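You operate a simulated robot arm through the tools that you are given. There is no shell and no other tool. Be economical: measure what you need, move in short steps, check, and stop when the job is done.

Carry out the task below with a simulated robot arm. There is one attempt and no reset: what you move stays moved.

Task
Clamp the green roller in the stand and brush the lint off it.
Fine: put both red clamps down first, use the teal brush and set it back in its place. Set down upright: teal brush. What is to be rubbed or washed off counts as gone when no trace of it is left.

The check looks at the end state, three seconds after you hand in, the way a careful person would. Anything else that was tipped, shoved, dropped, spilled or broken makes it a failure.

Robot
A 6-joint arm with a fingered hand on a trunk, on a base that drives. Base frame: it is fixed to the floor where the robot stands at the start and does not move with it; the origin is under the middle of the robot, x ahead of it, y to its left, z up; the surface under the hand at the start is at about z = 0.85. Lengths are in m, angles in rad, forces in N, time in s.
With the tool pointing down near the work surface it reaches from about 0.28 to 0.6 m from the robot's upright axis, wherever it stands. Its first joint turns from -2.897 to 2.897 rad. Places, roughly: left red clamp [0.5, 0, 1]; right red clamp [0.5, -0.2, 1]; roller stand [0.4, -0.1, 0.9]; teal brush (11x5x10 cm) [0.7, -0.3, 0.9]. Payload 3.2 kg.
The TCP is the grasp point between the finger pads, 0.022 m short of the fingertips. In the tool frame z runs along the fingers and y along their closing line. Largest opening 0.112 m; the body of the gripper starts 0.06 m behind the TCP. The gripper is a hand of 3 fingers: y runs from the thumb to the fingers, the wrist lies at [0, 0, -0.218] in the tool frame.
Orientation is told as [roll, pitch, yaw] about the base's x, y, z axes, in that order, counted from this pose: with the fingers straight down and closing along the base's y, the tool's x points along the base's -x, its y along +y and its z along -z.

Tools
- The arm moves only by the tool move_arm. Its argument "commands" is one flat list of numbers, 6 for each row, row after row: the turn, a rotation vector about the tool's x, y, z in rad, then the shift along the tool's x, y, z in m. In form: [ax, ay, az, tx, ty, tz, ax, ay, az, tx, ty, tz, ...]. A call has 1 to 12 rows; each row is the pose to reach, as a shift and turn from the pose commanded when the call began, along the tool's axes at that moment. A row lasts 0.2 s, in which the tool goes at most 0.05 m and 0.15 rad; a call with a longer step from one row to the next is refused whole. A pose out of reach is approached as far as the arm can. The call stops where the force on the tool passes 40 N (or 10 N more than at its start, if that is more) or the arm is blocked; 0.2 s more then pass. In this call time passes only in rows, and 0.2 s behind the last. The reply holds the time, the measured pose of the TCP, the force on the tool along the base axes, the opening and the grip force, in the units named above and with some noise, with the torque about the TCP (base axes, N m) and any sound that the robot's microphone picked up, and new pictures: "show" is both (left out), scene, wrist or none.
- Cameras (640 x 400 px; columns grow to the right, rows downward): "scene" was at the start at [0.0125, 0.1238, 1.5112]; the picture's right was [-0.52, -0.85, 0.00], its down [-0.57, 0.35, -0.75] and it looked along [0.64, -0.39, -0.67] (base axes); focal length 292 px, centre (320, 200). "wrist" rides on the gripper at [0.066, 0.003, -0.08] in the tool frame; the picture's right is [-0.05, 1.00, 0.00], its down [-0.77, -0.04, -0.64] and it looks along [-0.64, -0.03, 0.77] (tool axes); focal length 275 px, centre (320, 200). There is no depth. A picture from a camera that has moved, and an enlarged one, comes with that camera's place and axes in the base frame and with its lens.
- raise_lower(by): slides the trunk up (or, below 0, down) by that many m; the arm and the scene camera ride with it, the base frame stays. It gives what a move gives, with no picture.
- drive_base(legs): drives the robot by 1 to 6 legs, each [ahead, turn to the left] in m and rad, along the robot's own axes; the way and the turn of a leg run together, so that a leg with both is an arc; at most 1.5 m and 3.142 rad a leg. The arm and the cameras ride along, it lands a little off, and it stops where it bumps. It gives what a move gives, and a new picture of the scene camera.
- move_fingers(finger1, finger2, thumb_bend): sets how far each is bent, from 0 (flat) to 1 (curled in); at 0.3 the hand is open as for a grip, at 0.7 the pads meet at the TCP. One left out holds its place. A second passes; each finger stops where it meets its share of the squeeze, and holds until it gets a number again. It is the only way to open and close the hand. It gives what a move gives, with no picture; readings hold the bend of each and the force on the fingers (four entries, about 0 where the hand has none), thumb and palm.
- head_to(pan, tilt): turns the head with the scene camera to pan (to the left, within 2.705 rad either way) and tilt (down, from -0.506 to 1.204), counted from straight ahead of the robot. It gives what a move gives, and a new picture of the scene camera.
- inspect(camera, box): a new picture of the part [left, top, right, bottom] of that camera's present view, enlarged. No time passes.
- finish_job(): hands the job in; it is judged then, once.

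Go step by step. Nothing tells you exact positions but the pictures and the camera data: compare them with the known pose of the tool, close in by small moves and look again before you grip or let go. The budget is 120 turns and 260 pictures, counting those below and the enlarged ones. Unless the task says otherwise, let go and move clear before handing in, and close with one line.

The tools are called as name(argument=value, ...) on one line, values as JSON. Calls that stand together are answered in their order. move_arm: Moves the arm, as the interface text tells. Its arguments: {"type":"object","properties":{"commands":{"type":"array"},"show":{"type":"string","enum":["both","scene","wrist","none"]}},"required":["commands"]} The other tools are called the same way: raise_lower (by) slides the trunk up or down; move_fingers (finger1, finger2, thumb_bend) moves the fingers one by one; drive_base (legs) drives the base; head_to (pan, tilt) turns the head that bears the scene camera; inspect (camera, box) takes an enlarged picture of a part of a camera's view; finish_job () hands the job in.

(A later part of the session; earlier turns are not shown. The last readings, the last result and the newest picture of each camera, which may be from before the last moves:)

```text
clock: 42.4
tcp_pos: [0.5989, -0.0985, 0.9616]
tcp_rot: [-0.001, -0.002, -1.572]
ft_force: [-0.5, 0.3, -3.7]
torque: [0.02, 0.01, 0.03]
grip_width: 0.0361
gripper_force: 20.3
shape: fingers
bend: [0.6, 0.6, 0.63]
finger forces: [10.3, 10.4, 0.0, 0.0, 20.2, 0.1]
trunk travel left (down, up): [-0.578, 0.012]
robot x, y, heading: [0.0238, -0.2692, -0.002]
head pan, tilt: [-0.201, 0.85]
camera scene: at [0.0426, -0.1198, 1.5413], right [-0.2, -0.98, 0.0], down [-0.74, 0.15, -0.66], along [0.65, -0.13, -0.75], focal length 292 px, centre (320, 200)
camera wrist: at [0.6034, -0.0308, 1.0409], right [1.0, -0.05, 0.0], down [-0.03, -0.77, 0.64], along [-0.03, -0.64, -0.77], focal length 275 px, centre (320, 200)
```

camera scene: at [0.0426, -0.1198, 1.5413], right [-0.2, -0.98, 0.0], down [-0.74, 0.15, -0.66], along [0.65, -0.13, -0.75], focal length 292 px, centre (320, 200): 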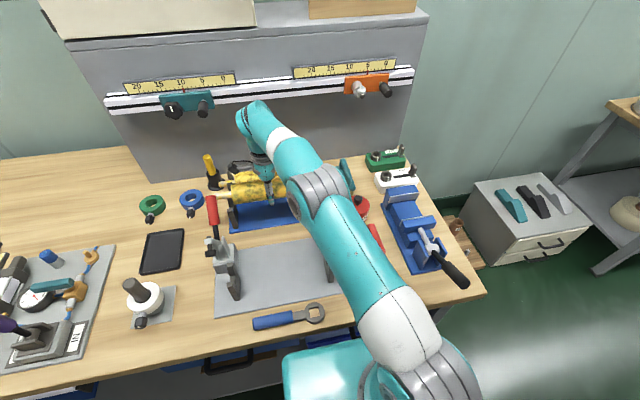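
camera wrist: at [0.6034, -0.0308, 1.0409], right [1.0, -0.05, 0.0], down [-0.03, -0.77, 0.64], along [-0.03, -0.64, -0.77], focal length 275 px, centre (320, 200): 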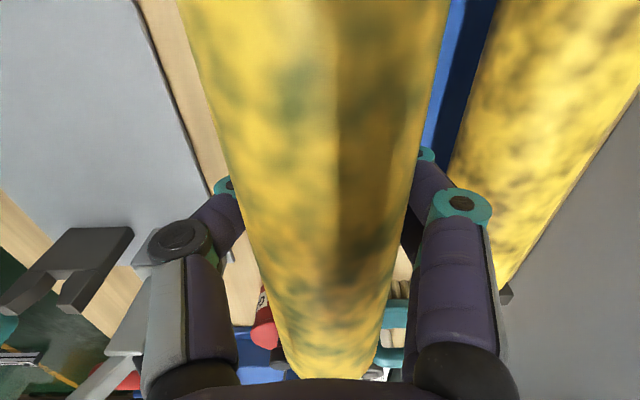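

The roller is lifted. I'll raise it and draw back so the axle passes above the clamp handles, which top out around z≈1.03.

move_arm(commands=[0, 0, 0, 0, 0, -0.04, 0, 0, 0, 0, 0, -0.08, 0, 0, 0, 0, -0.005, -0.12, 0, 0, 0, 0, -0.015, -0.15], show="scene")

```text
clock: 43.4
tcp_pos: [0.5746, -0.0924, 1.084]
tcp_rot: [0.001, 0.001, -1.572]
ft_force: [-0.1, -0.2, -4.2]
torque: [-0.02, 0.02, 0.0]
grip_width: 0.0364
gripper_force: 20.2
shape: fingers
bend: [0.6, 0.6, 0.63]
finger forces: [10.1, 10.2, 0.0, 0.0, 20.0, 0.0]
out of reach, approached as far as the arm can: row 2, 3, 4
trunk travel left (down, up): [-0.578, 0.012]
robot x, y, heading: [0.0219, -0.2723, -0.005]
head pan, tilt: [-0.201, 0.85]
camera scene: at [0.0428, -0.1197, 1.5413], right [-0.2, -0.98, 0.0], down [-0.74, 0.15, -0.66], along [0.65, -0.13, -0.75], focal length 292 px, centre (320, 200)
```

scene: 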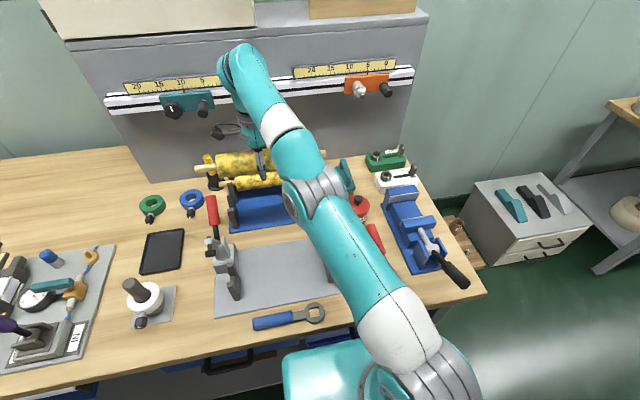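

Now I'll go back over the stand to x≈0.335, which is in front of the raised clamp tips.

move_arm(commands=[0, 0, 0, 0, -0.035, -0.02, 0, 0, 0, -0.002, -0.075, -0.04, 0, 0, 0, -0.004, -0.12, -0.045, 0, 0, 0, -0.006, -0.165, -0.045, 0, 0, 0, -0.006, -0.21, -0.045, 0, 0, 0, -0.006, -0.24, -0.045], show="both")

```text
clock: 44.8
tcp_pos: [0.5006, -0.0179, 1.1541]
tcp_rot: [-0.003, -0.002, -1.569]
ft_force: [0.6, 0.6, -3.7]
torque: [-0.02, -0.02, -0.01]
grip_width: 0.036
gripper_force: 20.3
shape: fingers
bend: [0.6, 0.6, 0.63]
finger forces: [10.2, 10.2, 0.1, 0.0, 19.8, 0.0]
out of reach, approached as far as the arm can: row 1, 2, 3, 4, 5, 6
trunk travel left (down, up): [-0.578, 0.012]
robot x, y, heading: [0.0246, -0.269, -0.006]
head pan, tilt: [-0.201, 0.85]
camera scene: at [0.0431, -0.1199, 1.5413], right [-0.2, -0.98, 0.0], down [-0.74, 0.15, -0.66], along [0.65, -0.13, -0.75], focal length 292 px, centre (320, 200)
camera wrist: at [0.5035, 0.0491, 1.234], right [1.0, -0.05, 0.0], down [-0.03, -0.77, 0.64], along [-0.03, -0.64, -0.77], focal length 275 px, centre (320, 200)
```

scene: 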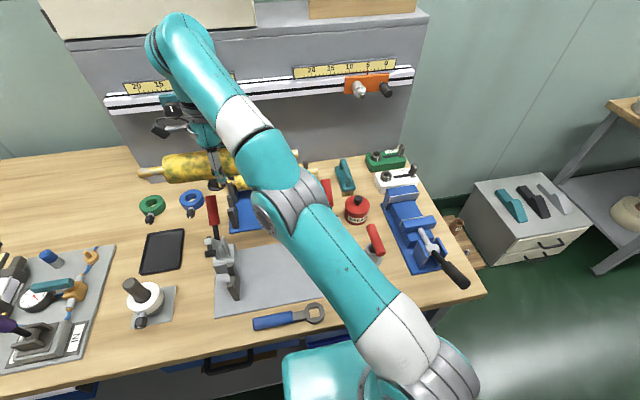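
wrist: 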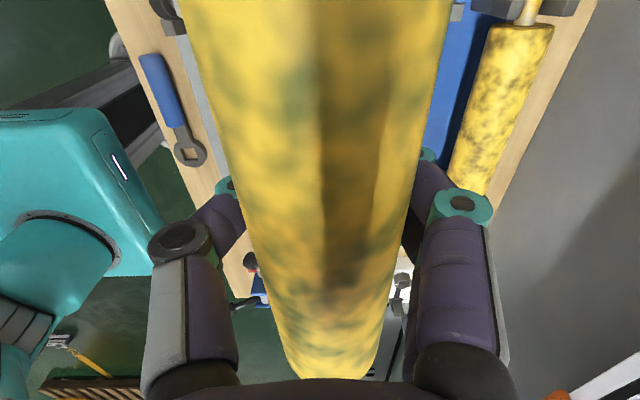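

The arm slid along its reach boundary because I asked for too much height. I'll come inward and slightly down.

move_arm(commands=[0, 0, 0, -0.02, -0.03, 0.015, 0, 0, 0, -0.045, -0.06, 0.03, 0, 0, 0, -0.07, -0.09, 0.04, 0, 0, 0, -0.08, -0.13, 0.04, 0, 0, 0, -0.08, -0.165, 0.04], show="both")

```text
clock: 46.0
tcp_pos: [0.5004, -0.0172, 1.149]
tcp_rot: [-0.002, -0.001, -1.571]
ft_force: [-1.6, 0.2, -3.3]
torque: [-0.04, 0.01, -0.01]
grip_width: 0.036
gripper_force: 20.2
shape: fingers
bend: [0.6, 0.6, 0.63]
finger forces: [10.0, 10.2, 0.0, 0.1, 19.9, 0.0]
out of reach, approached as far as the arm can: row 1, 2, 3, 4, 5
trunk travel left (down, up): [-0.578, 0.012]
robot x, y, heading: [0.0206, -0.2722, -0.004]
head pan, tilt: [-0.201, 0.85]
camera scene: at [0.0426, -0.1198, 1.5413], right [-0.2, -0.98, 0.0], down [-0.74, 0.15, -0.66], along [0.65, -0.13, -0.75], focal length 292 px, centre (320, 200)
camera wrist: at [0.5033, 0.0502, 1.2285], right [1.0, -0.05, 0.0], down [-0.03, -0.77, 0.64], along [-0.03, -0.64, -0.77], focal length 275 px, centre (320, 200)
```

scene: 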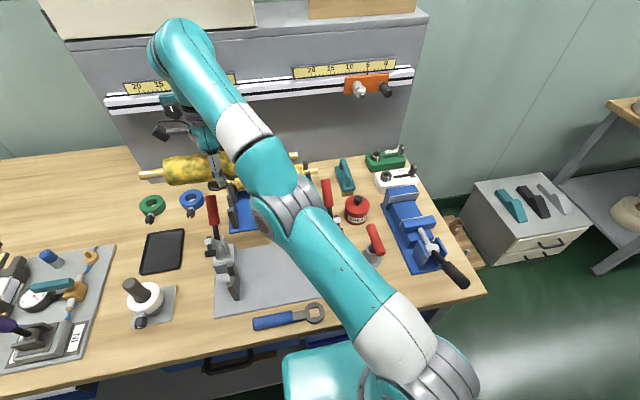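
wrist: 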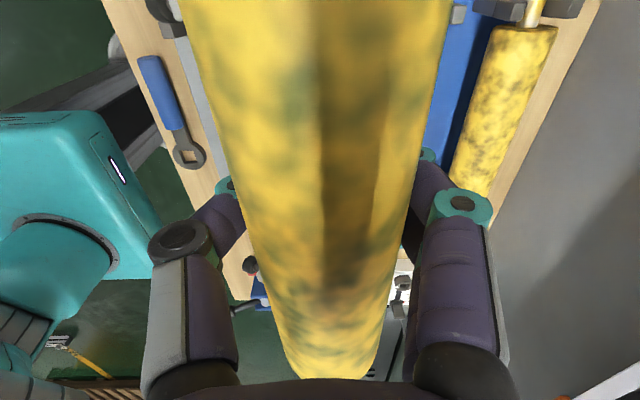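

The arm is nearly straight, which is a singular pose. I'll try getting out of it with a small hand tilt together with an inward move.

move_arm(commands=[-0.1, 0, 0, -0.02, -0.03, 0.0, -0.2, 0, 0, -0.04, -0.07, 0.0, -0.25, 0, 0, -0.06, -0.11, 0.0, -0.25, 0, 0, -0.08, -0.15, 0], show="scene")

```text
clock: 47.0
tcp_pos: [0.4728, -0.0098, 1.244]
tcp_rot: [0.24, -0.008, -1.571]
ft_force: [0.2, -0.1, -4.4]
torque: [-0.01, 0.05, -0.04]
grip_width: 0.0358
gripper_force: 20.1
shape: fingers
bend: [0.6, 0.6, 0.63]
finger forces: [9.9, 9.9, 0.0, 0.1, 20.0, 0.1]
out of reach, approached as far as the arm can: row 1, 2, 3, 4
trunk travel left (down, up): [-0.578, 0.012]
robot x, y, heading: [0.025, -0.2701, -0.004]
head pan, tilt: [-0.201, 0.85]
camera scene: at [0.0433, -0.1176, 1.541], right [-0.2, -0.98, 0.0], down [-0.74, 0.15, -0.66], along [0.65, -0.13, -0.75], focal length 292 px, centre (320, 200)
```

scene: 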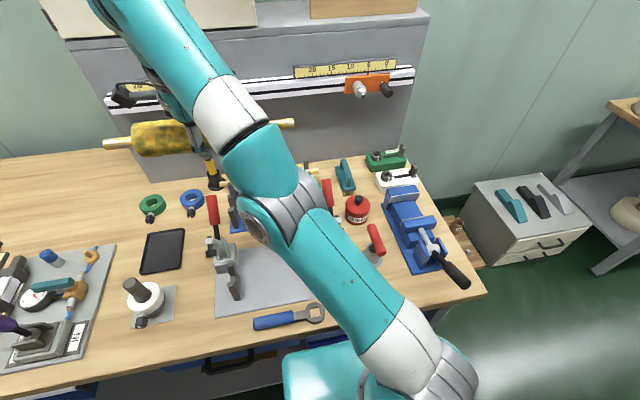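

I'll repeat the combination that freed it before: undo the tilt while pulling in and down.

move_arm(commands=[0.061, 0, 0, -0.01, -0.036, 0.02, 0.122, 0, 0, -0.02, -0.072, 0.04, 0.183, 0, 0, -0.04, -0.108, 0.06, 0.24, 0, 0, -0.06, -0.14, 0.087, 0.24, 0, 0, -0.085, -0.15, 0.11], show="scene")

```text
clock: 48.2
tcp_pos: [0.3567, -0.0836, 1.1109]
tcp_rot: [0.011, 0.003, -1.574]
ft_force: [-1.4, -0.8, -5.3]
torque: [0.06, -0.06, 0.01]
grip_width: 0.0354
gripper_force: 19.2
shape: fingers
bend: [0.61, 0.61, 0.64]
finger forces: [9.4, 9.6, 0.1, 0.1, 18.7, 0.1]
out of reach, approached as far as the arm can: row 1, 2, 3
trunk travel left (down, up): [-0.578, 0.012]
robot x, y, heading: [0.0227, -0.2679, -0.001]
head pan, tilt: [-0.201, 0.85]
camera scene: at [0.0427, -0.1205, 1.5413], right [-0.2, -0.98, 0.0], down [-0.74, 0.15, -0.66], along [0.65, -0.13, -0.75], focal length 292 px, centre (320, 200)
```

scene: 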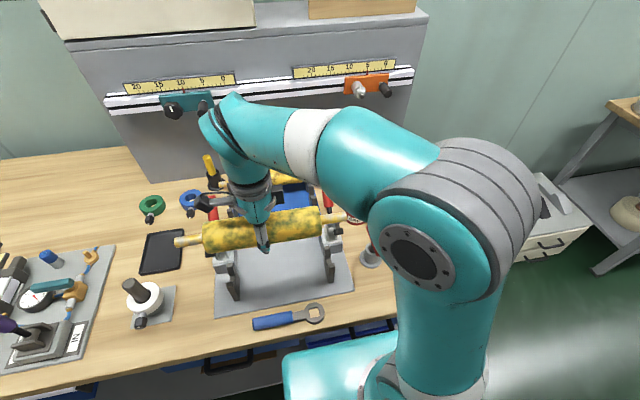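

It's free and the roller hangs above the stand. I'll check the roller's position in the hand closely.

inspect(camera="scene", box=[160, 160, 370, 320])

inspect(camera="wrist", box=[0, 0, 640, 400])

```text
2.50 times, centred on (265, 240) of scene
camera zoom: at [0.0427, -0.1205, 1.5413], right [-0.2, -0.98, 0.0], down [-0.74, 0.15, -0.66], along [0.65, -0.13, -0.75], focal length 730 px, centre (458, 100)
```

zoom: 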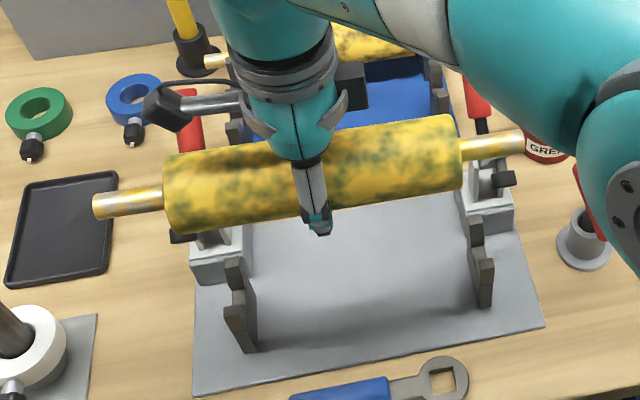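

```text
1.00 times, centred on (320, 200) of wrist (not enlarged: the box is as wide or as high as the picture)
camera zoom: at [0.3601, -0.017, 1.1913], right [1.0, -0.05, 0.01], down [-0.04, -0.77, 0.63], along [-0.02, -0.63, -0.77], focal length 275 px, centre (320, 200)
```

zoom: 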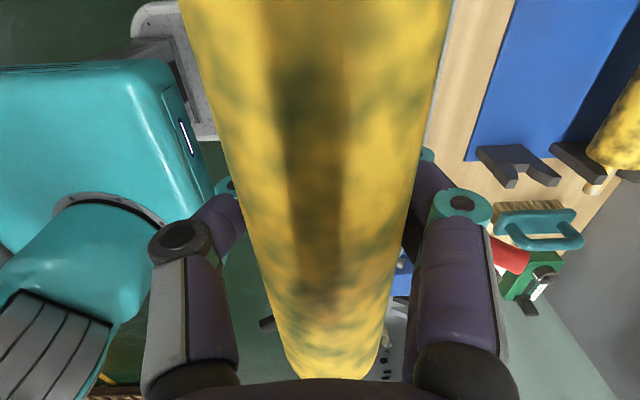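

The axle sits about 15 mm above the TCP and is level, centred at y≈-0.084. I'll align to y=-0.0985 and x=0.335, then descend in front of the V-blocks.

move_arm(commands=[0, 0, 0, -0.015, -0.022, 0, 0, 0, 0, -0.015, -0.022, 0.04, 0, 0, 0, -0.015, -0.022, 0.08, 0, 0, 0, -0.015, -0.022, 0.12, 0, 0, 0, -0.015, -0.022, 0.15], show="scene")

inspect(camera="scene", box=[160, 180, 370, 340])

```text
clock: 49.4
tcp_pos: [0.3329, -0.1006, 0.9592]
tcp_rot: [0.007, 0.001, -1.571]
ft_force: [0.4, -0.6, -4.0]
torque: [0.0, -0.03, -0.01]
grip_width: 0.0352
gripper_force: 18.4
shape: fingers
bend: [0.61, 0.61, 0.64]
finger forces: [9.4, 9.5, 0.0, 0.1, 18.4, 0.0]
trunk travel left (down, up): [-0.578, 0.012]
robot x, y, heading: [0.0242, -0.2707, -0.0]
head pan, tilt: [-0.201, 0.85]
camera scene: at [0.0428, -0.1197, 1.5413], right [-0.2, -0.98, 0.0], down [-0.74, 0.15, -0.66], along [0.65, -0.13, -0.75], focal length 292 px, centre (320, 200)
```

scene: 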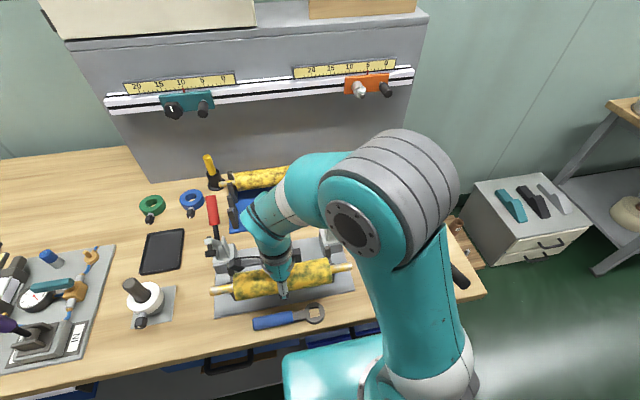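

```text
2.50 times, centred on (265, 260) of scene
camera zoom: at [0.0428, -0.1197, 1.5413], right [-0.2, -0.98, 0.0], down [-0.74, 0.15, -0.66], along [0.65, -0.13, -0.75], focal length 730 px, centre (458, 50)
```

zoom: 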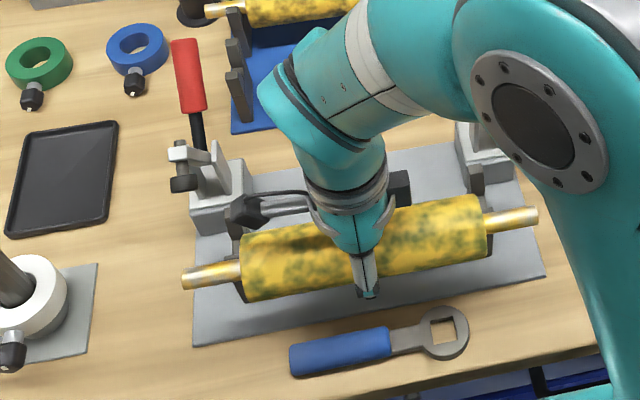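

The roller is aligned and level at axle z≈0.98. I'll drop 14 mm, slide forward over the V-slots, and check.

move_arm(commands=[0, 0, 0, 0.001, 0, 0.014, 0, 0, 0, 0.001, 0.025, 0.014, 0, 0, 0, 0.001, 0.051, 0.014], show="scene")

inspect(camera="scene", box=[190, 190, 370, 320])

```text
clock: 50.2
tcp_pos: [0.3847, -0.098, 0.9464]
tcp_rot: [0.007, -0.002, -1.571]
ft_force: [0.7, 0.1, -4.1]
torque: [-0.01, 0.02, -0.03]
grip_width: 0.0351
gripper_force: 18.2
shape: fingers
bend: [0.61, 0.61, 0.64]
finger forces: [9.4, 9.5, 0.1, 0.0, 18.4, 0.1]
trunk travel left (down, up): [-0.578, 0.012]
robot x, y, heading: [0.0256, -0.2731, -0.003]
head pan, tilt: [-0.201, 0.85]
camera scene: at [0.0431, -0.1198, 1.5413], right [-0.2, -0.98, 0.0], down [-0.74, 0.15, -0.66], along [0.65, -0.13, -0.75], focal length 292 px, centre (320, 200)
```

scene: 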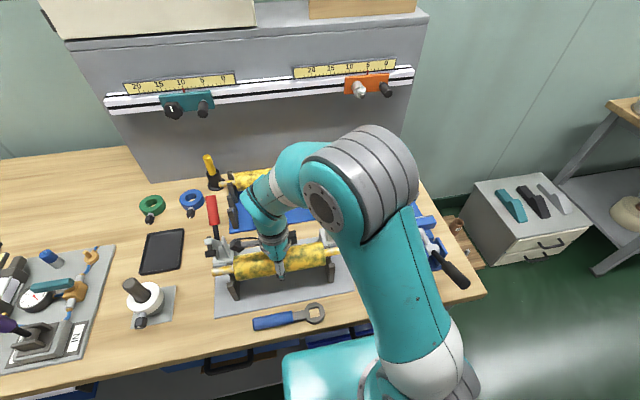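

```text
3.08 times, centred on (280, 255) of scene
camera zoom: at [0.0431, -0.1198, 1.5413], right [-0.2, -0.98, 0.0], down [-0.74, 0.15, -0.66], along [0.65, -0.13, -0.75], focal length 899 px, centre (443, 31)
```

zoom: 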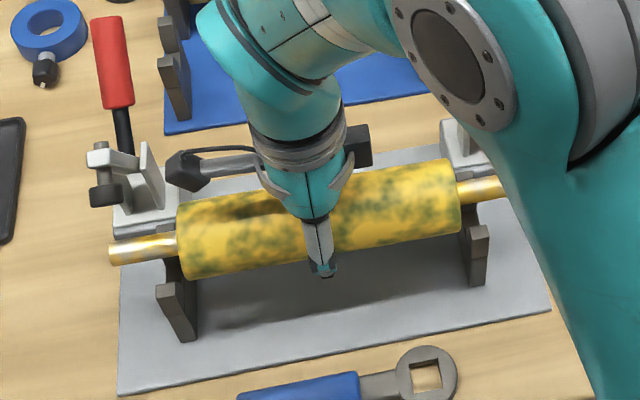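

It's positioned over the slots. I'll lower slowly until it touches.

move_arm(commands=[0, 0, 0, 0, 0, 0.01, 0, 0, 0, 0, 0, 0.018, 0, 0, 0, 0, 0, 0.025], show="scene")

inspect(camera="scene", box=[190, 190, 370, 320])

```text
clock: 51.0
tcp_pos: [0.3857, -0.0991, 0.9202]
tcp_rot: [0.007, -0.003, -1.571]
ft_force: [-0.1, 0.2, -3.8]
torque: [0.03, -0.01, -0.02]
grip_width: 0.0351
gripper_force: 18.8
shape: fingers
bend: [0.61, 0.61, 0.64]
finger forces: [9.5, 9.5, 0.0, 0.1, 18.4, 0.0]
trunk travel left (down, up): [-0.578, 0.012]
robot x, y, heading: [0.0224, -0.2716, -0.002]
head pan, tilt: [-0.201, 0.85]
camera scene: at [0.0427, -0.1198, 1.5413], right [-0.2, -0.98, 0.0], down [-0.74, 0.15, -0.66], along [0.65, -0.13, -0.75], focal length 292 px, centre (320, 200)
```

scene: 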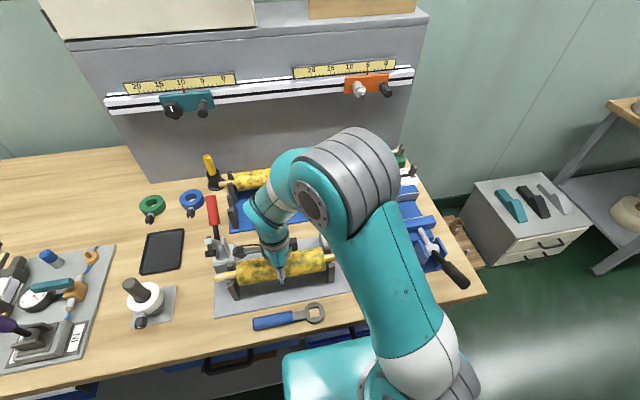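

```text
3.08 times, centred on (280, 255) of scene
camera zoom: at [0.0427, -0.1198, 1.5413], right [-0.2, -0.98, 0.0], down [-0.74, 0.15, -0.66], along [0.65, -0.13, -0.75], focal length 899 px, centre (443, 31)
```

zoom: 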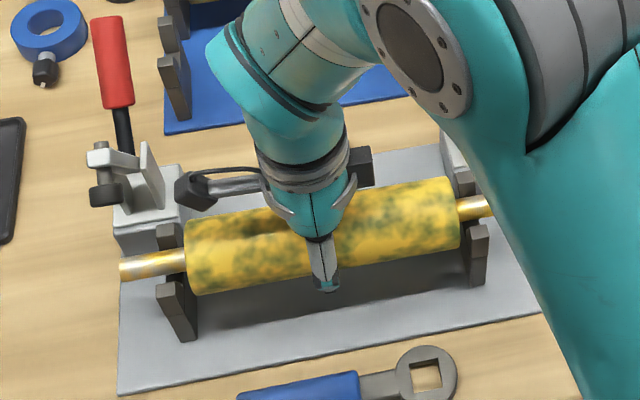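

The axle is between the prongs. I'll keep lowering in small steps and watch the force.

move_arm(commands=[0, 0, 0, 0, 0, 0.004, 0, 0, 0, 0, 0, 0.008, 0, 0, 0, 0, 0, 0.012, 0, 0, 0, 0, 0, 0.016], show="none")

inspect(camera="scene", box=[190, 190, 370, 320])

```text
clock: 52.0
tcp_pos: [0.3832, -0.1002, 0.9054]
tcp_rot: [0.01, 0.0, -1.572]
ft_force: [5.2, 0.7, 17.5]
torque: [-0.05, -0.05, -0.01]
grip_width: 0.0312
gripper_force: 15.8
shape: fingers
bend: [0.64, 0.64, 0.66]
finger forces: [9.0, 8.7, 0.0, 0.0, 13.8, 0.0]
trunk travel left (down, up): [-0.578, 0.012]
robot x, y, heading: [0.0231, -0.2713, -0.0]
head pan, tilt: [-0.201, 0.85]
```

```text
3.08 times, centred on (280, 255) of scene
camera zoom: at [0.0417, -0.1206, 1.5418], right [-0.2, -0.98, 0.0], down [-0.74, 0.15, -0.66], along [0.65, -0.13, -0.75], focal length 899 px, centre (443, 31)
```

zoom: 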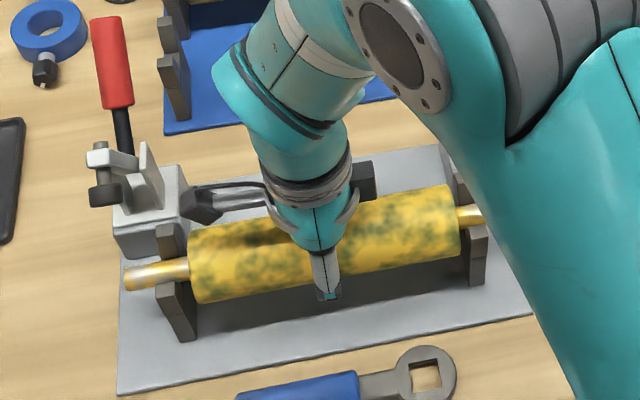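

It's seated, as the contact force shows. I'll back off 3 mm and open the hand.

move_arm(commands=[0, 0, 0, 0, 0, -0.004], show="none")

move_fingers(finger1=0.3, finger2=0.3, thumb_bend=0.3)

move_arm(commands=[0, 0, 0, 0, 0, -0.04, 0, 0, 0, 0, 0, -0.08, 0, 0, 0, 0, 0, -0.12, 0, 0, 0, 0, 0, -0.15], show="both")

```text
clock: 52.4
tcp_pos: [0.3816, -0.1003, 0.9069]
tcp_rot: [0.005, 0.0, -1.571]
ft_force: [1.3, -0.1, -2.7]
torque: [0.01, 0.0, -0.01]
grip_width: 0.032
gripper_force: 18.4
shape: fingers
bend: [0.64, 0.63, 0.65]
finger forces: [9.9, 9.7, 0.1, 0.0, 17.6, 0.0]
trunk travel left (down, up): [-0.578, 0.012]
robot x, y, heading: [0.0218, -0.2698, -0.005]
head pan, tilt: [-0.201, 0.85]
```

```text
clock: 53.4
tcp_pos: [0.3833, -0.0998, 0.9082]
tcp_rot: [0.011, -0.001, -1.571]
ft_force: [-0.2, -0.7, 1.5]
torque: [0.02, 0.0, 0.0]
grip_width: 0.1108
gripper_force: 0.0
shape: fingers
bend: [0.3, 0.3, 0.3]
finger forces: [0.0, 0.1, 0.1, 0.1, 0.0, 0.1]
trunk travel left (down, up): [-0.578, 0.012]
robot x, y, heading: [0.0239, -0.2707, -0.002]
head pan, tilt: [-0.201, 0.85]
```

```text
clock: 54.4
tcp_pos: [0.3787, -0.0998, 1.0572]
tcp_rot: [0.008, -0.001, -1.573]
ft_force: [0.1, -0.1, -0.4]
torque: [0.0, 0.01, 0.02]
grip_width: 0.1112
gripper_force: 0.1
shape: fingers
bend: [0.3, 0.3, 0.3]
finger forces: [0.0, 0.1, 0.1, 0.1, 0.0, 0.0]
trunk travel left (down, up): [-0.578, 0.012]
robot x, y, heading: [0.024, -0.2696, -0.003]
head pan, tilt: [-0.201, 0.85]
camera scene: at [0.042, -0.1202, 1.5413], right [-0.2, -0.98, 0.0], down [-0.74, 0.15, -0.66], along [0.65, -0.13, -0.75], focal length 292 px, centre (320, 200)
camera wrist: at [0.3826, -0.033, 1.1376], right [1.0, -0.05, 0.01], down [-0.04, -0.77, 0.64], along [-0.02, -0.64, -0.77], focal length 275 px, centre (320, 200)
```

scene: 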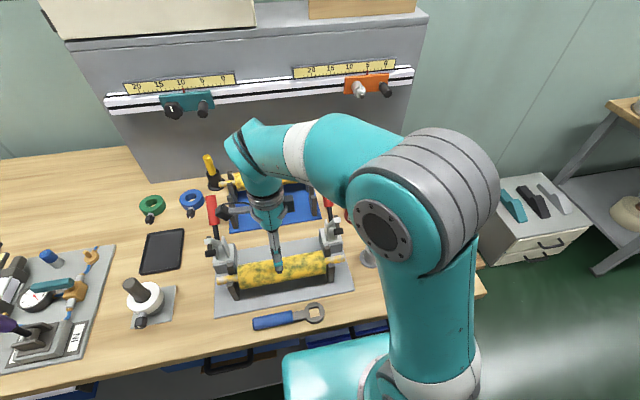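
wrist: 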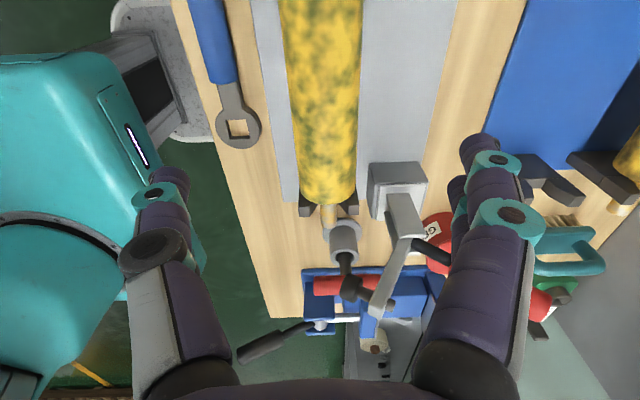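

The roller rests in the V-slots. Now I'll study the clamp mechanism from the side to decide which way the handle moves.

inspect(camera="wrist", box=[280, 140, 480, 340])

inspect(camera="scene", box=[190, 180, 270, 300])

```text
2.00 times, centred on (380, 240) of wrist
camera zoom: at [0.3826, -0.033, 1.1376], right [1.0, -0.05, 0.01], down [-0.04, -0.77, 0.64], along [-0.02, -0.64, -0.77], focal length 551 px, centre (200, 120)
```

zoom: 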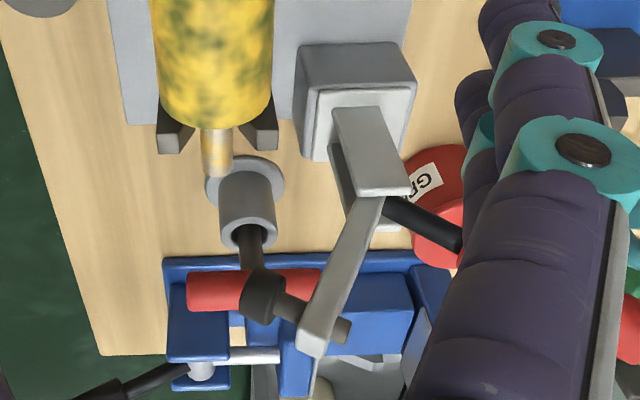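

```text
3.33 times, centred on (230, 240) of scene
camera zoom: at [0.042, -0.1202, 1.5413], right [-0.2, -0.98, 0.0], down [-0.74, 0.15, -0.66], along [0.65, -0.13, -0.75], focal length 974 px, centre (620, 67)
```

zoom: 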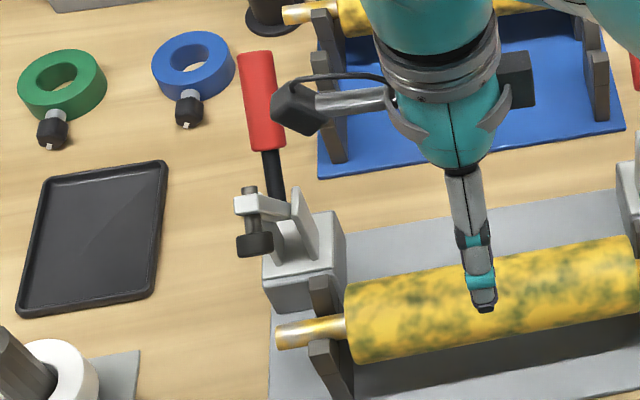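

The geometry fits a rigid bent lever. It pivots at about (0.465, 0.957), with the bar at about 122° and the red handle at about 32°. Swinging the handle toward -x until it's upright lays the bar flat on the axle. I'll close the hand, turn it to yaw 0 and push the handle from behind.

move_fingers(finger1=0.7, finger2=0.7, thumb_bend=0.7)

move_arm(commands=[0, 0, -0.14, 0, 0.02, 0, 0, 0, -0.28, 0, 0.04, 0, 0, 0, -0.42, 0, 0.06, 0, 0, 0, -0.56, 0, 0.08, 0, 0, 0, -0.7, 0, 0.1, 0, 0, 0, -0.84, 0, 0.12, 0, 0, 0, -0.98, 0, 0.14, 0, 0, 0, -1.12, 0, 0.16, 0, 0, 0, -1.26, 0, 0.18, 0, 0, 0, -1.4, 0, 0.2, 0, 0, 0, -1.54, 0, 0.22, 0, 0, 0, -1.571, 0, 0.225, 0], show="both")

```text
clock: 55.4
tcp_pos: [0.3805, -0.1002, 1.0572]
tcp_rot: [0.009, -0.001, -1.572]
ft_force: [-0.1, 0.1, 0.2]
torque: [-0.01, -0.02, 0.0]
grip_width: 0.0027
gripper_force: 0.0
shape: fingers
bend: [0.7, 0.7, 0.7]
finger forces: [0.0, 0.1, 0.0, 0.0, 0.1, 0.0]
trunk travel left (down, up): [-0.578, 0.012]
robot x, y, heading: [0.0238, -0.2763, 0.001]
head pan, tilt: [-0.201, 0.85]
```

```text
clock: 58.0
tcp_pos: [0.5895, -0.095, 1.0516]
tcp_rot: [-0.002, -0.008, -0.015]
ft_force: [1.2, -1.1, 0.3]
torque: [-0.04, 0.0, 0.05]
grip_width: 0.0027
gripper_force: 0.1
shape: fingers
bend: [0.7, 0.7, 0.7]
finger forces: [0.1, 0.0, 0.0, 0.0, 0.0, 0.0]
out of reach, approached as far as the arm can: row 11, 12
trunk travel left (down, up): [-0.578, 0.012]
robot x, y, heading: [0.0187, -0.2708, -0.004]
head pan, tilt: [-0.201, 0.85]
camera scene: at [0.0426, -0.1198, 1.5413], right [-0.2, -0.98, 0.0], down [-0.74, 0.15, -0.66], along [0.65, -0.13, -0.75], focal length 292 px, centre (320, 200)
camera wrist: at [0.5227, -0.0902, 1.1312], right [0.06, 1.0, 0.0], down [0.77, -0.05, 0.64], along [0.64, -0.04, -0.77], focal length 275 px, centre (320, 200)
```

scene: 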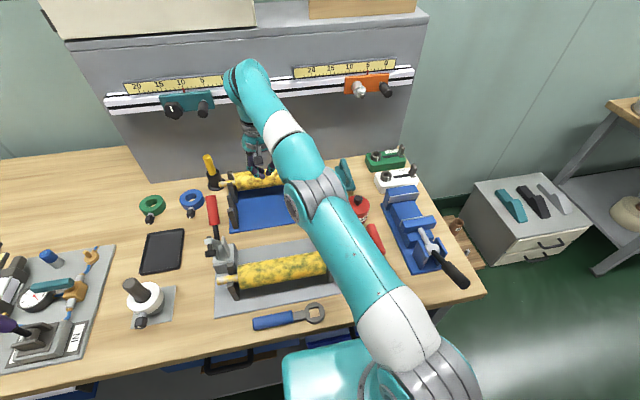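
wrist: 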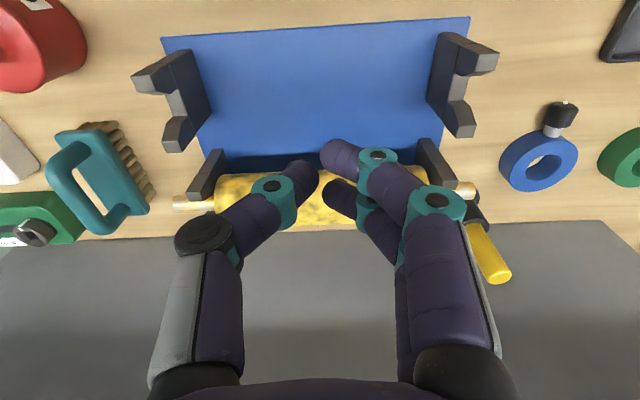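

I'll lower to z≈0.995 and move right, behind the right handle at x≈0.615.

move_arm(commands=[0, 0, 0.0, 0, 0, 0.03, 0, 0, 0.0, 0, -0.02, 0.055, 0, 0, 0, -0.015, -0.06, 0.055, 0, 0, 0, -0.028, -0.1, 0.055, 0, 0, 0, -0.028, -0.14, 0.055], show="both")

```text
clock: 59.2
tcp_pos: [0.6177, -0.2365, 0.9987]
tcp_rot: [-0.001, -0.007, 0.002]
ft_force: [-0.2, 0.3, -0.4]
torque: [0.0, 0.02, 0.03]
grip_width: 0.0026
gripper_force: 0.0
shape: fingers
bend: [0.7, 0.7, 0.7]
finger forces: [0.0, 0.0, 0.0, 0.0, 0.0, 0.0]
trunk travel left (down, up): [-0.578, 0.012]
robot x, y, heading: [0.0268, -0.2723, -0.004]
head pan, tilt: [-0.201, 0.85]
camera scene: at [0.0423, -0.1207, 1.5414], right [-0.2, -0.98, 0.0], down [-0.74, 0.15, -0.66], along [0.65, -0.13, -0.75], focal length 292 px, centre (320, 200)
camera wrist: at [0.5498, -0.2325, 1.0779], right [0.05, 1.0, 0.0], down [0.77, -0.03, 0.64], along [0.64, -0.03, -0.77], focal length 275 px, centre (320, 200)
```

scene: 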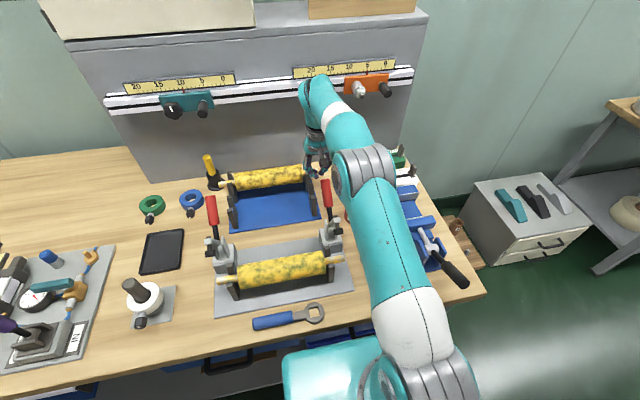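
wrist: 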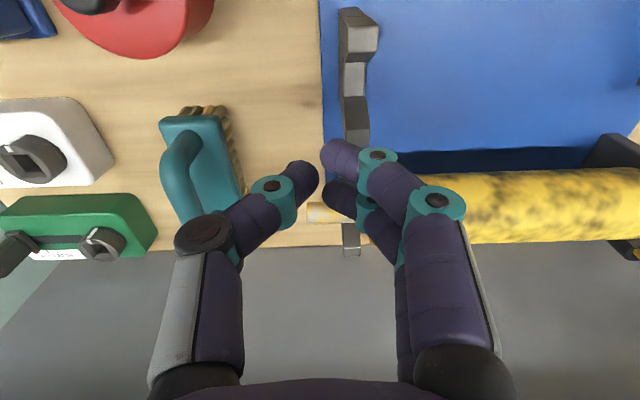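

The wrist camera would sit over the rising handle, so I'll push slightly higher: z 1.013, rising to 1.03. Pushing toward -x now.

move_arm(commands=[0, 0, 0, 0, 0, -0.014, 0, 0, 0, 0.02, 0, -0.014, 0, 0, 0, 0.04, 0, -0.014, 0, 0, 0, 0.06, 0, -0.02], show="scene")

inspect(camera="scene", box=[260, 120, 390, 280])

```text
clock: 60.2
tcp_pos: [0.5587, -0.2367, 1.0179]
tcp_rot: [-0.003, -0.008, 0.002]
ft_force: [-0.3, -0.2, 0.5]
torque: [0.01, 0.01, 0.01]
grip_width: 0.0028
gripper_force: 0.2
shape: fingers
bend: [0.7, 0.7, 0.7]
finger forces: [0.0, 0.1, 0.0, 0.0, 0.0, 0.0]
trunk travel left (down, up): [-0.578, 0.012]
robot x, y, heading: [0.0226, -0.2699, -0.006]
head pan, tilt: [-0.201, 0.85]
camera scene: at [0.0419, -0.12, 1.5413], right [-0.2, -0.98, 0.0], down [-0.74, 0.15, -0.66], along [0.65, -0.13, -0.75], focal length 292 px, centre (320, 200)
```

scene: 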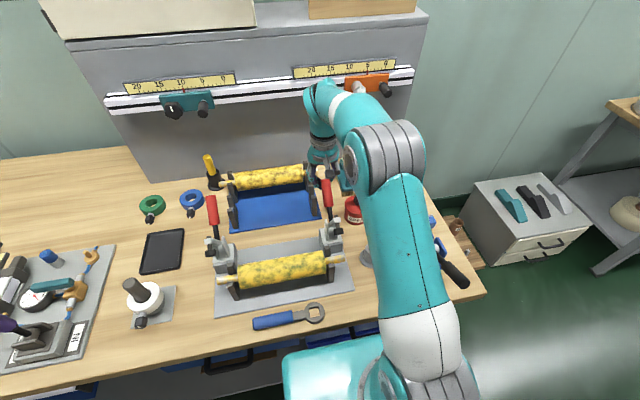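

```text
2.50 times, centred on (325, 200) of scene
camera zoom: at [0.0419, -0.12, 1.5413], right [-0.2, -0.98, 0.0], down [-0.74, 0.15, -0.66], along [0.65, -0.13, -0.75], focal length 730 px, centre (308, 200)
```

zoom: 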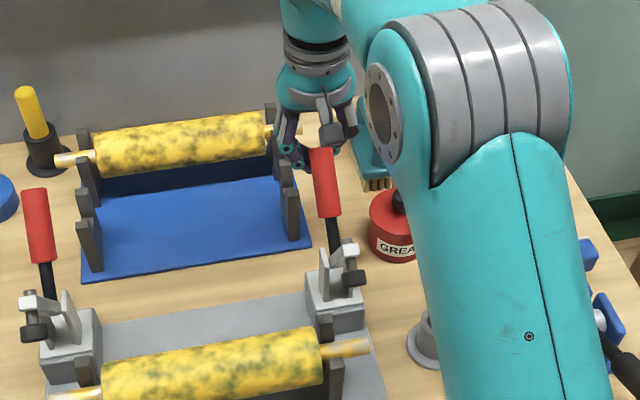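

No contact yet, and the handle is aligned in y. I'll keep pushing.

move_arm(commands=[0, 0, 0, 0.015, 0, 0, 0, 0, 0, 0.03, 0, 0, 0, 0, 0, 0.04, 0, -0.005], show="wrist")

inspect(camera="scene", box=[260, 120, 390, 280])

```text
clock: 61.0
tcp_pos: [0.5172, -0.2385, 1.0236]
tcp_rot: [0.0, -0.008, 0.0]
ft_force: [3.1, 1.4, 1.4]
torque: [0.05, -0.03, -0.06]
grip_width: 0.0052
gripper_force: 1.7
shape: fingers
bend: [0.69, 0.7, 0.7]
finger forces: [2.8, 0.0, 0.0, 0.1, 0.1, 0.0]
trunk travel left (down, up): [-0.578, 0.012]
robot x, y, heading: [0.0243, -0.2703, -0.005]
head pan, tilt: [-0.201, 0.85]
camera wrist: at [0.4507, -0.2333, 1.1032], right [0.05, 1.0, 0.0], down [0.77, -0.04, 0.64], along [0.64, -0.03, -0.77], focal length 275 px, centre (320, 200)
```

wrist: 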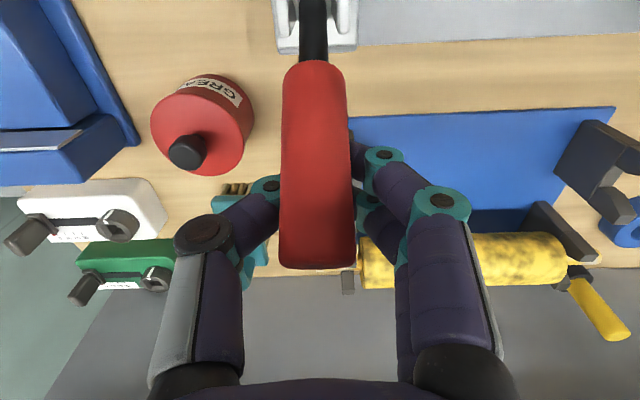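

```text
2.50 times, centred on (325, 200) of scene
camera zoom: at [0.0424, -0.1196, 1.5413], right [-0.2, -0.98, 0.0], down [-0.74, 0.15, -0.66], along [0.65, -0.13, -0.75], focal length 730 px, centre (308, 200)
```

zoom: 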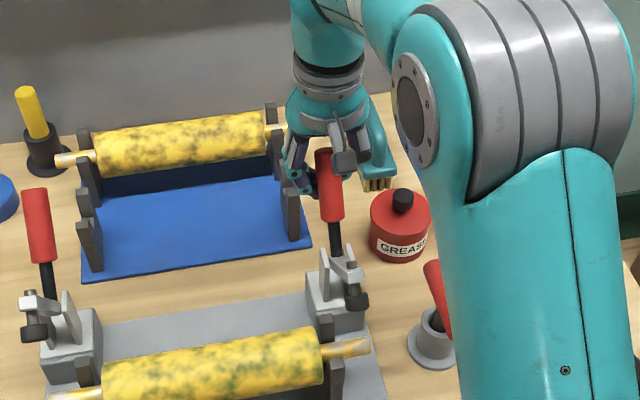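

The bar is starting to swing down, so the lever works as I thought. I'll keep pushing with a slight rise.

move_arm(commands=[0, 0, 0, 0.012, 0, -0.006, 0, 0, 0, 0.024, 0, -0.012, 0, 0, 0, 0.034, 0, -0.015], show="wrist")

inspect(camera="scene", box=[260, 120, 390, 280])

```text
clock: 61.8
tcp_pos: [0.4849, -0.2372, 1.0371]
tcp_rot: [-0.002, -0.009, 0.0]
ft_force: [0.2, 0.3, -0.4]
torque: [0.03, 0.0, 0.01]
grip_width: 0.0027
gripper_force: 0.0
shape: fingers
bend: [0.7, 0.7, 0.7]
finger forces: [0.0, 0.1, 0.0, 0.0, 0.0, 0.0]
trunk travel left (down, up): [-0.578, 0.012]
robot x, y, heading: [0.018, -0.275, -0.003]
head pan, tilt: [-0.201, 0.85]
camera wrist: at [0.4178, -0.2327, 1.117], right [0.05, 1.0, 0.0], down [0.77, -0.03, 0.64], along [0.64, -0.03, -0.77], focal length 275 px, centre (320, 200)
```

wrist: 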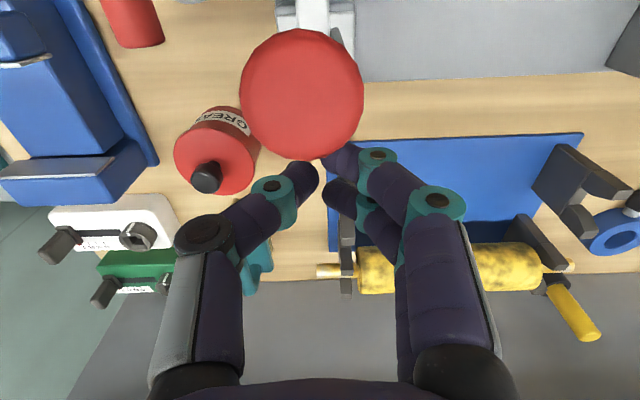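

```text
2.50 times, centred on (325, 200) of scene
camera zoom: at [0.042, -0.1201, 1.5413], right [-0.2, -0.98, 0.0], down [-0.74, 0.15, -0.66], along [0.65, -0.13, -0.75], focal length 730 px, centre (308, 200)
```

zoom: 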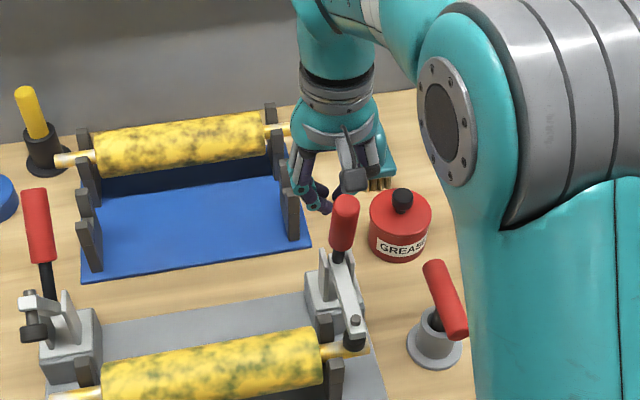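

The right clamp snapped down onto the axle. The left handle is harder to reach from behind, so I'll push the left bar instead. I'll go above the gap between its bar and handle at (0.48, 0.04).

move_arm(commands=[0, 0, 0, -0.01, 0, -0.035, 0, 0, 0, -0.01, 0.046, -0.035, 0, 0, 0, -0.01, 0.092, -0.035, 0, 0, 0, -0.005, 0.138, -0.035, 0, 0, 0, 0, 0.184, -0.035, 0, 0, 0, 0.003, 0.23, -0.035, 0, 0, 0, 0.003, 0.277, -0.035], show="both")

inspect(camera="scene", box=[170, 150, 370, 300])

```text
clock: 63.4
tcp_pos: [0.4783, 0.0445, 1.0736]
tcp_rot: [-0.002, -0.007, 0.0]
ft_force: [0.1, 0.8, 0.8]
torque: [0.01, -0.02, 0.01]
grip_width: 0.0027
gripper_force: 0.1
shape: fingers
bend: [0.7, 0.7, 0.7]
finger forces: [0.0, 0.1, 0.1, 0.0, 0.0, 0.1]
trunk travel left (down, up): [-0.578, 0.012]
robot x, y, heading: [0.0303, -0.273, 0.002]
head pan, tilt: [-0.201, 0.85]
camera scene: at [0.0426, -0.1187, 1.5412], right [-0.2, -0.98, 0.0], down [-0.74, 0.15, -0.66], along [0.65, -0.13, -0.75], focal length 292 px, centre (320, 200)
camera wrist: at [0.4121, 0.0483, 1.1521], right [0.05, 1.0, 0.0], down [0.77, -0.03, 0.64], along [0.64, -0.03, -0.77], focal length 275 px, centre (320, 200)
```

scene: 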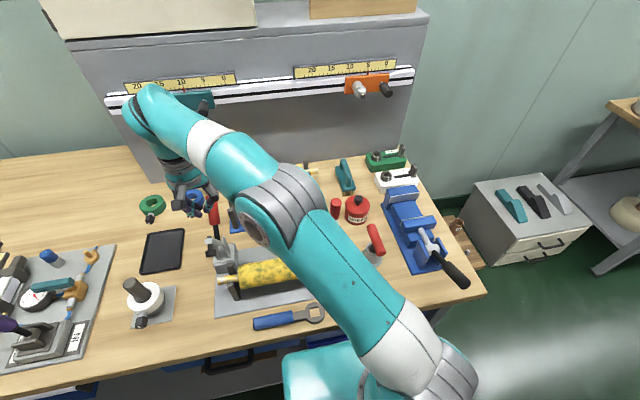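
wrist: 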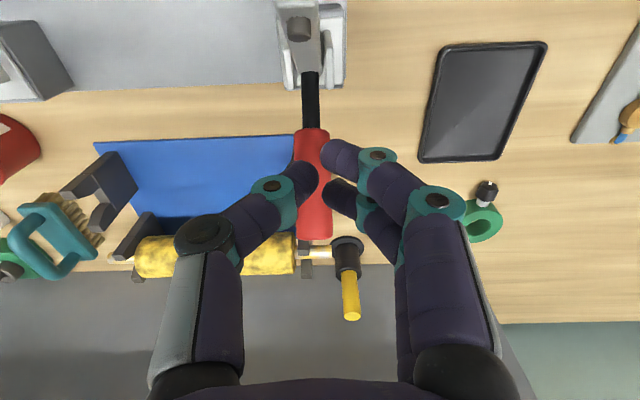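

```text
2.67 times, centred on (270, 225) of scene
camera zoom: at [0.0426, -0.1187, 1.5412], right [-0.2, -0.98, 0.0], down [-0.74, 0.15, -0.66], along [0.65, -0.13, -0.75], focal length 779 px, centre (453, 133)
```

zoom: 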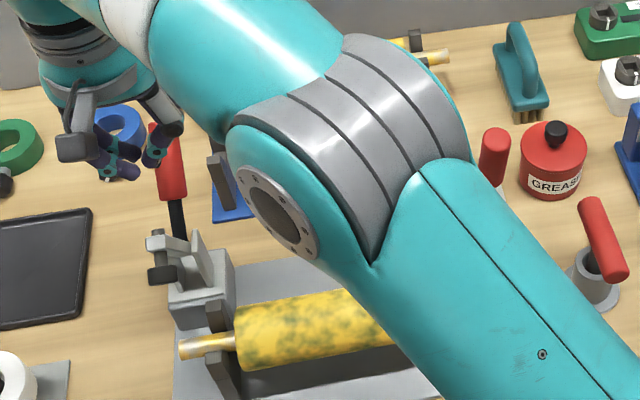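

The hand is above the gap and aligned. I'll descend 5 cm, then push the bar toward -x.

move_arm(commands=[0, 0, 0, -0.002, -0.003, 0.03, 0, 0, 0, -0.002, -0.003, 0.052, 0, 0, 0, 0.02, -0.003, 0.052, 0, 0, 0, 0.04, -0.003, 0.055], show="wrist")

inspect(camera="scene", box=[170, 150, 370, 300])

```text
clock: 64.4
tcp_pos: [0.4406, 0.0393, 1.0198]
tcp_rot: [-0.002, -0.009, -0.001]
ft_force: [2.5, -1.2, 1.9]
torque: [0.0, -0.05, -0.02]
grip_width: 0.0019
gripper_force: 1.6
shape: fingers
bend: [0.7, 0.7, 0.7]
finger forces: [3.0, 0.0, 0.1, 0.0, 0.1, 0.1]
trunk travel left (down, up): [-0.578, 0.012]
robot x, y, heading: [0.0236, -0.271, -0.001]
head pan, tilt: [-0.201, 0.85]
camera wrist: at [0.3738, 0.0436, 1.0984], right [0.05, 1.0, 0.0], down [0.77, -0.04, 0.64], along [0.64, -0.03, -0.77], focal length 275 px, centre (320, 200)
```

wrist: 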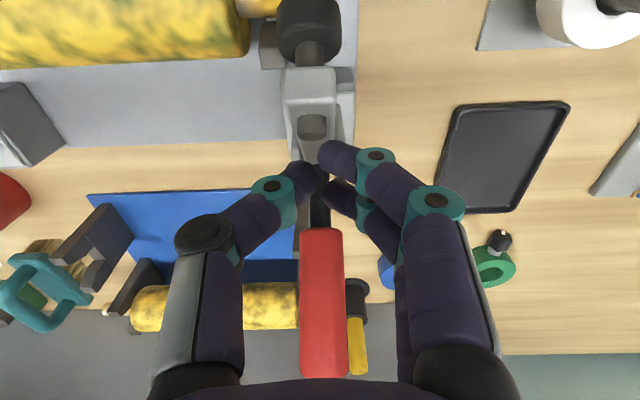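

```text
2.67 times, centred on (270, 225) of scene
camera zoom: at [0.0421, -0.12, 1.5414], right [-0.2, -0.98, 0.0], down [-0.74, 0.15, -0.66], along [0.65, -0.13, -0.75], focal length 779 px, centre (453, 133)
```

zoom: 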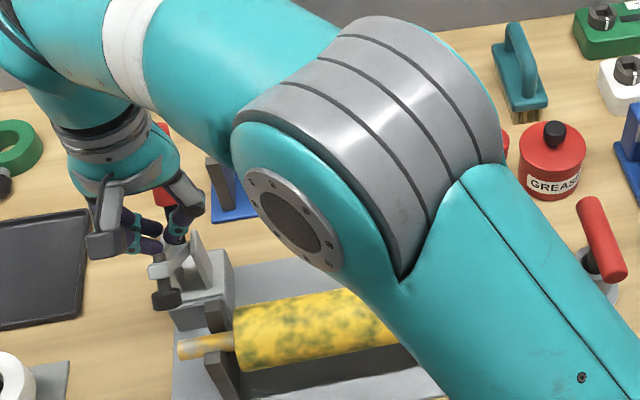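

The bar is moving under light force. I'll continue -x and then press down.

move_arm(commands=[0, 0, 0, 0.015, 0, 0, 0, 0, 0, 0.03, 0, 0.005, 0, 0, 0, 0.038, 0, 0.015, 0, 0, 0, 0.04, 0, 0.025], show="wrist")

inspect(camera="scene", box=[170, 150, 370, 300])

```text
clock: 65.4
tcp_pos: [0.4019, 0.0377, 0.9921]
tcp_rot: [0.0, -0.007, 0.0]
ft_force: [-0.2, 1.0, 0.2]
torque: [-0.03, 0.02, 0.02]
grip_width: 0.0021
gripper_force: 0.0
shape: fingers
bend: [0.7, 0.7, 0.7]
finger forces: [0.0, 0.0, 0.0, 0.0, 0.0, 0.1]
trunk travel left (down, up): [-0.578, 0.012]
robot x, y, heading: [0.0238, -0.2705, -0.004]
head pan, tilt: [-0.201, 0.85]
camera wrist: at [0.3349, 0.0416, 1.0717], right [0.05, 1.0, 0.0], down [0.77, -0.03, 0.64], along [0.64, -0.03, -0.77], focal length 275 px, centre (320, 200)
```

wrist: 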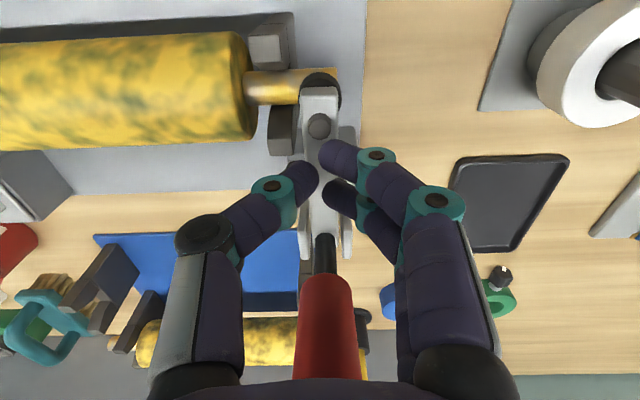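

```text
2.67 times, centred on (270, 225) of scene
camera zoom: at [0.0423, -0.1198, 1.5413], right [-0.2, -0.98, 0.0], down [-0.74, 0.15, -0.66], along [0.65, -0.13, -0.75], focal length 779 px, centre (453, 133)
```

zoom: 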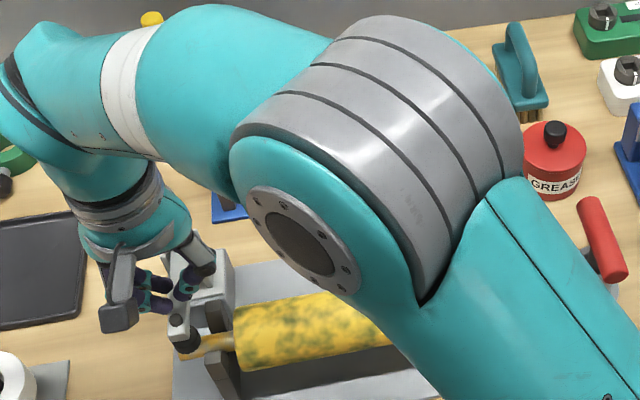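

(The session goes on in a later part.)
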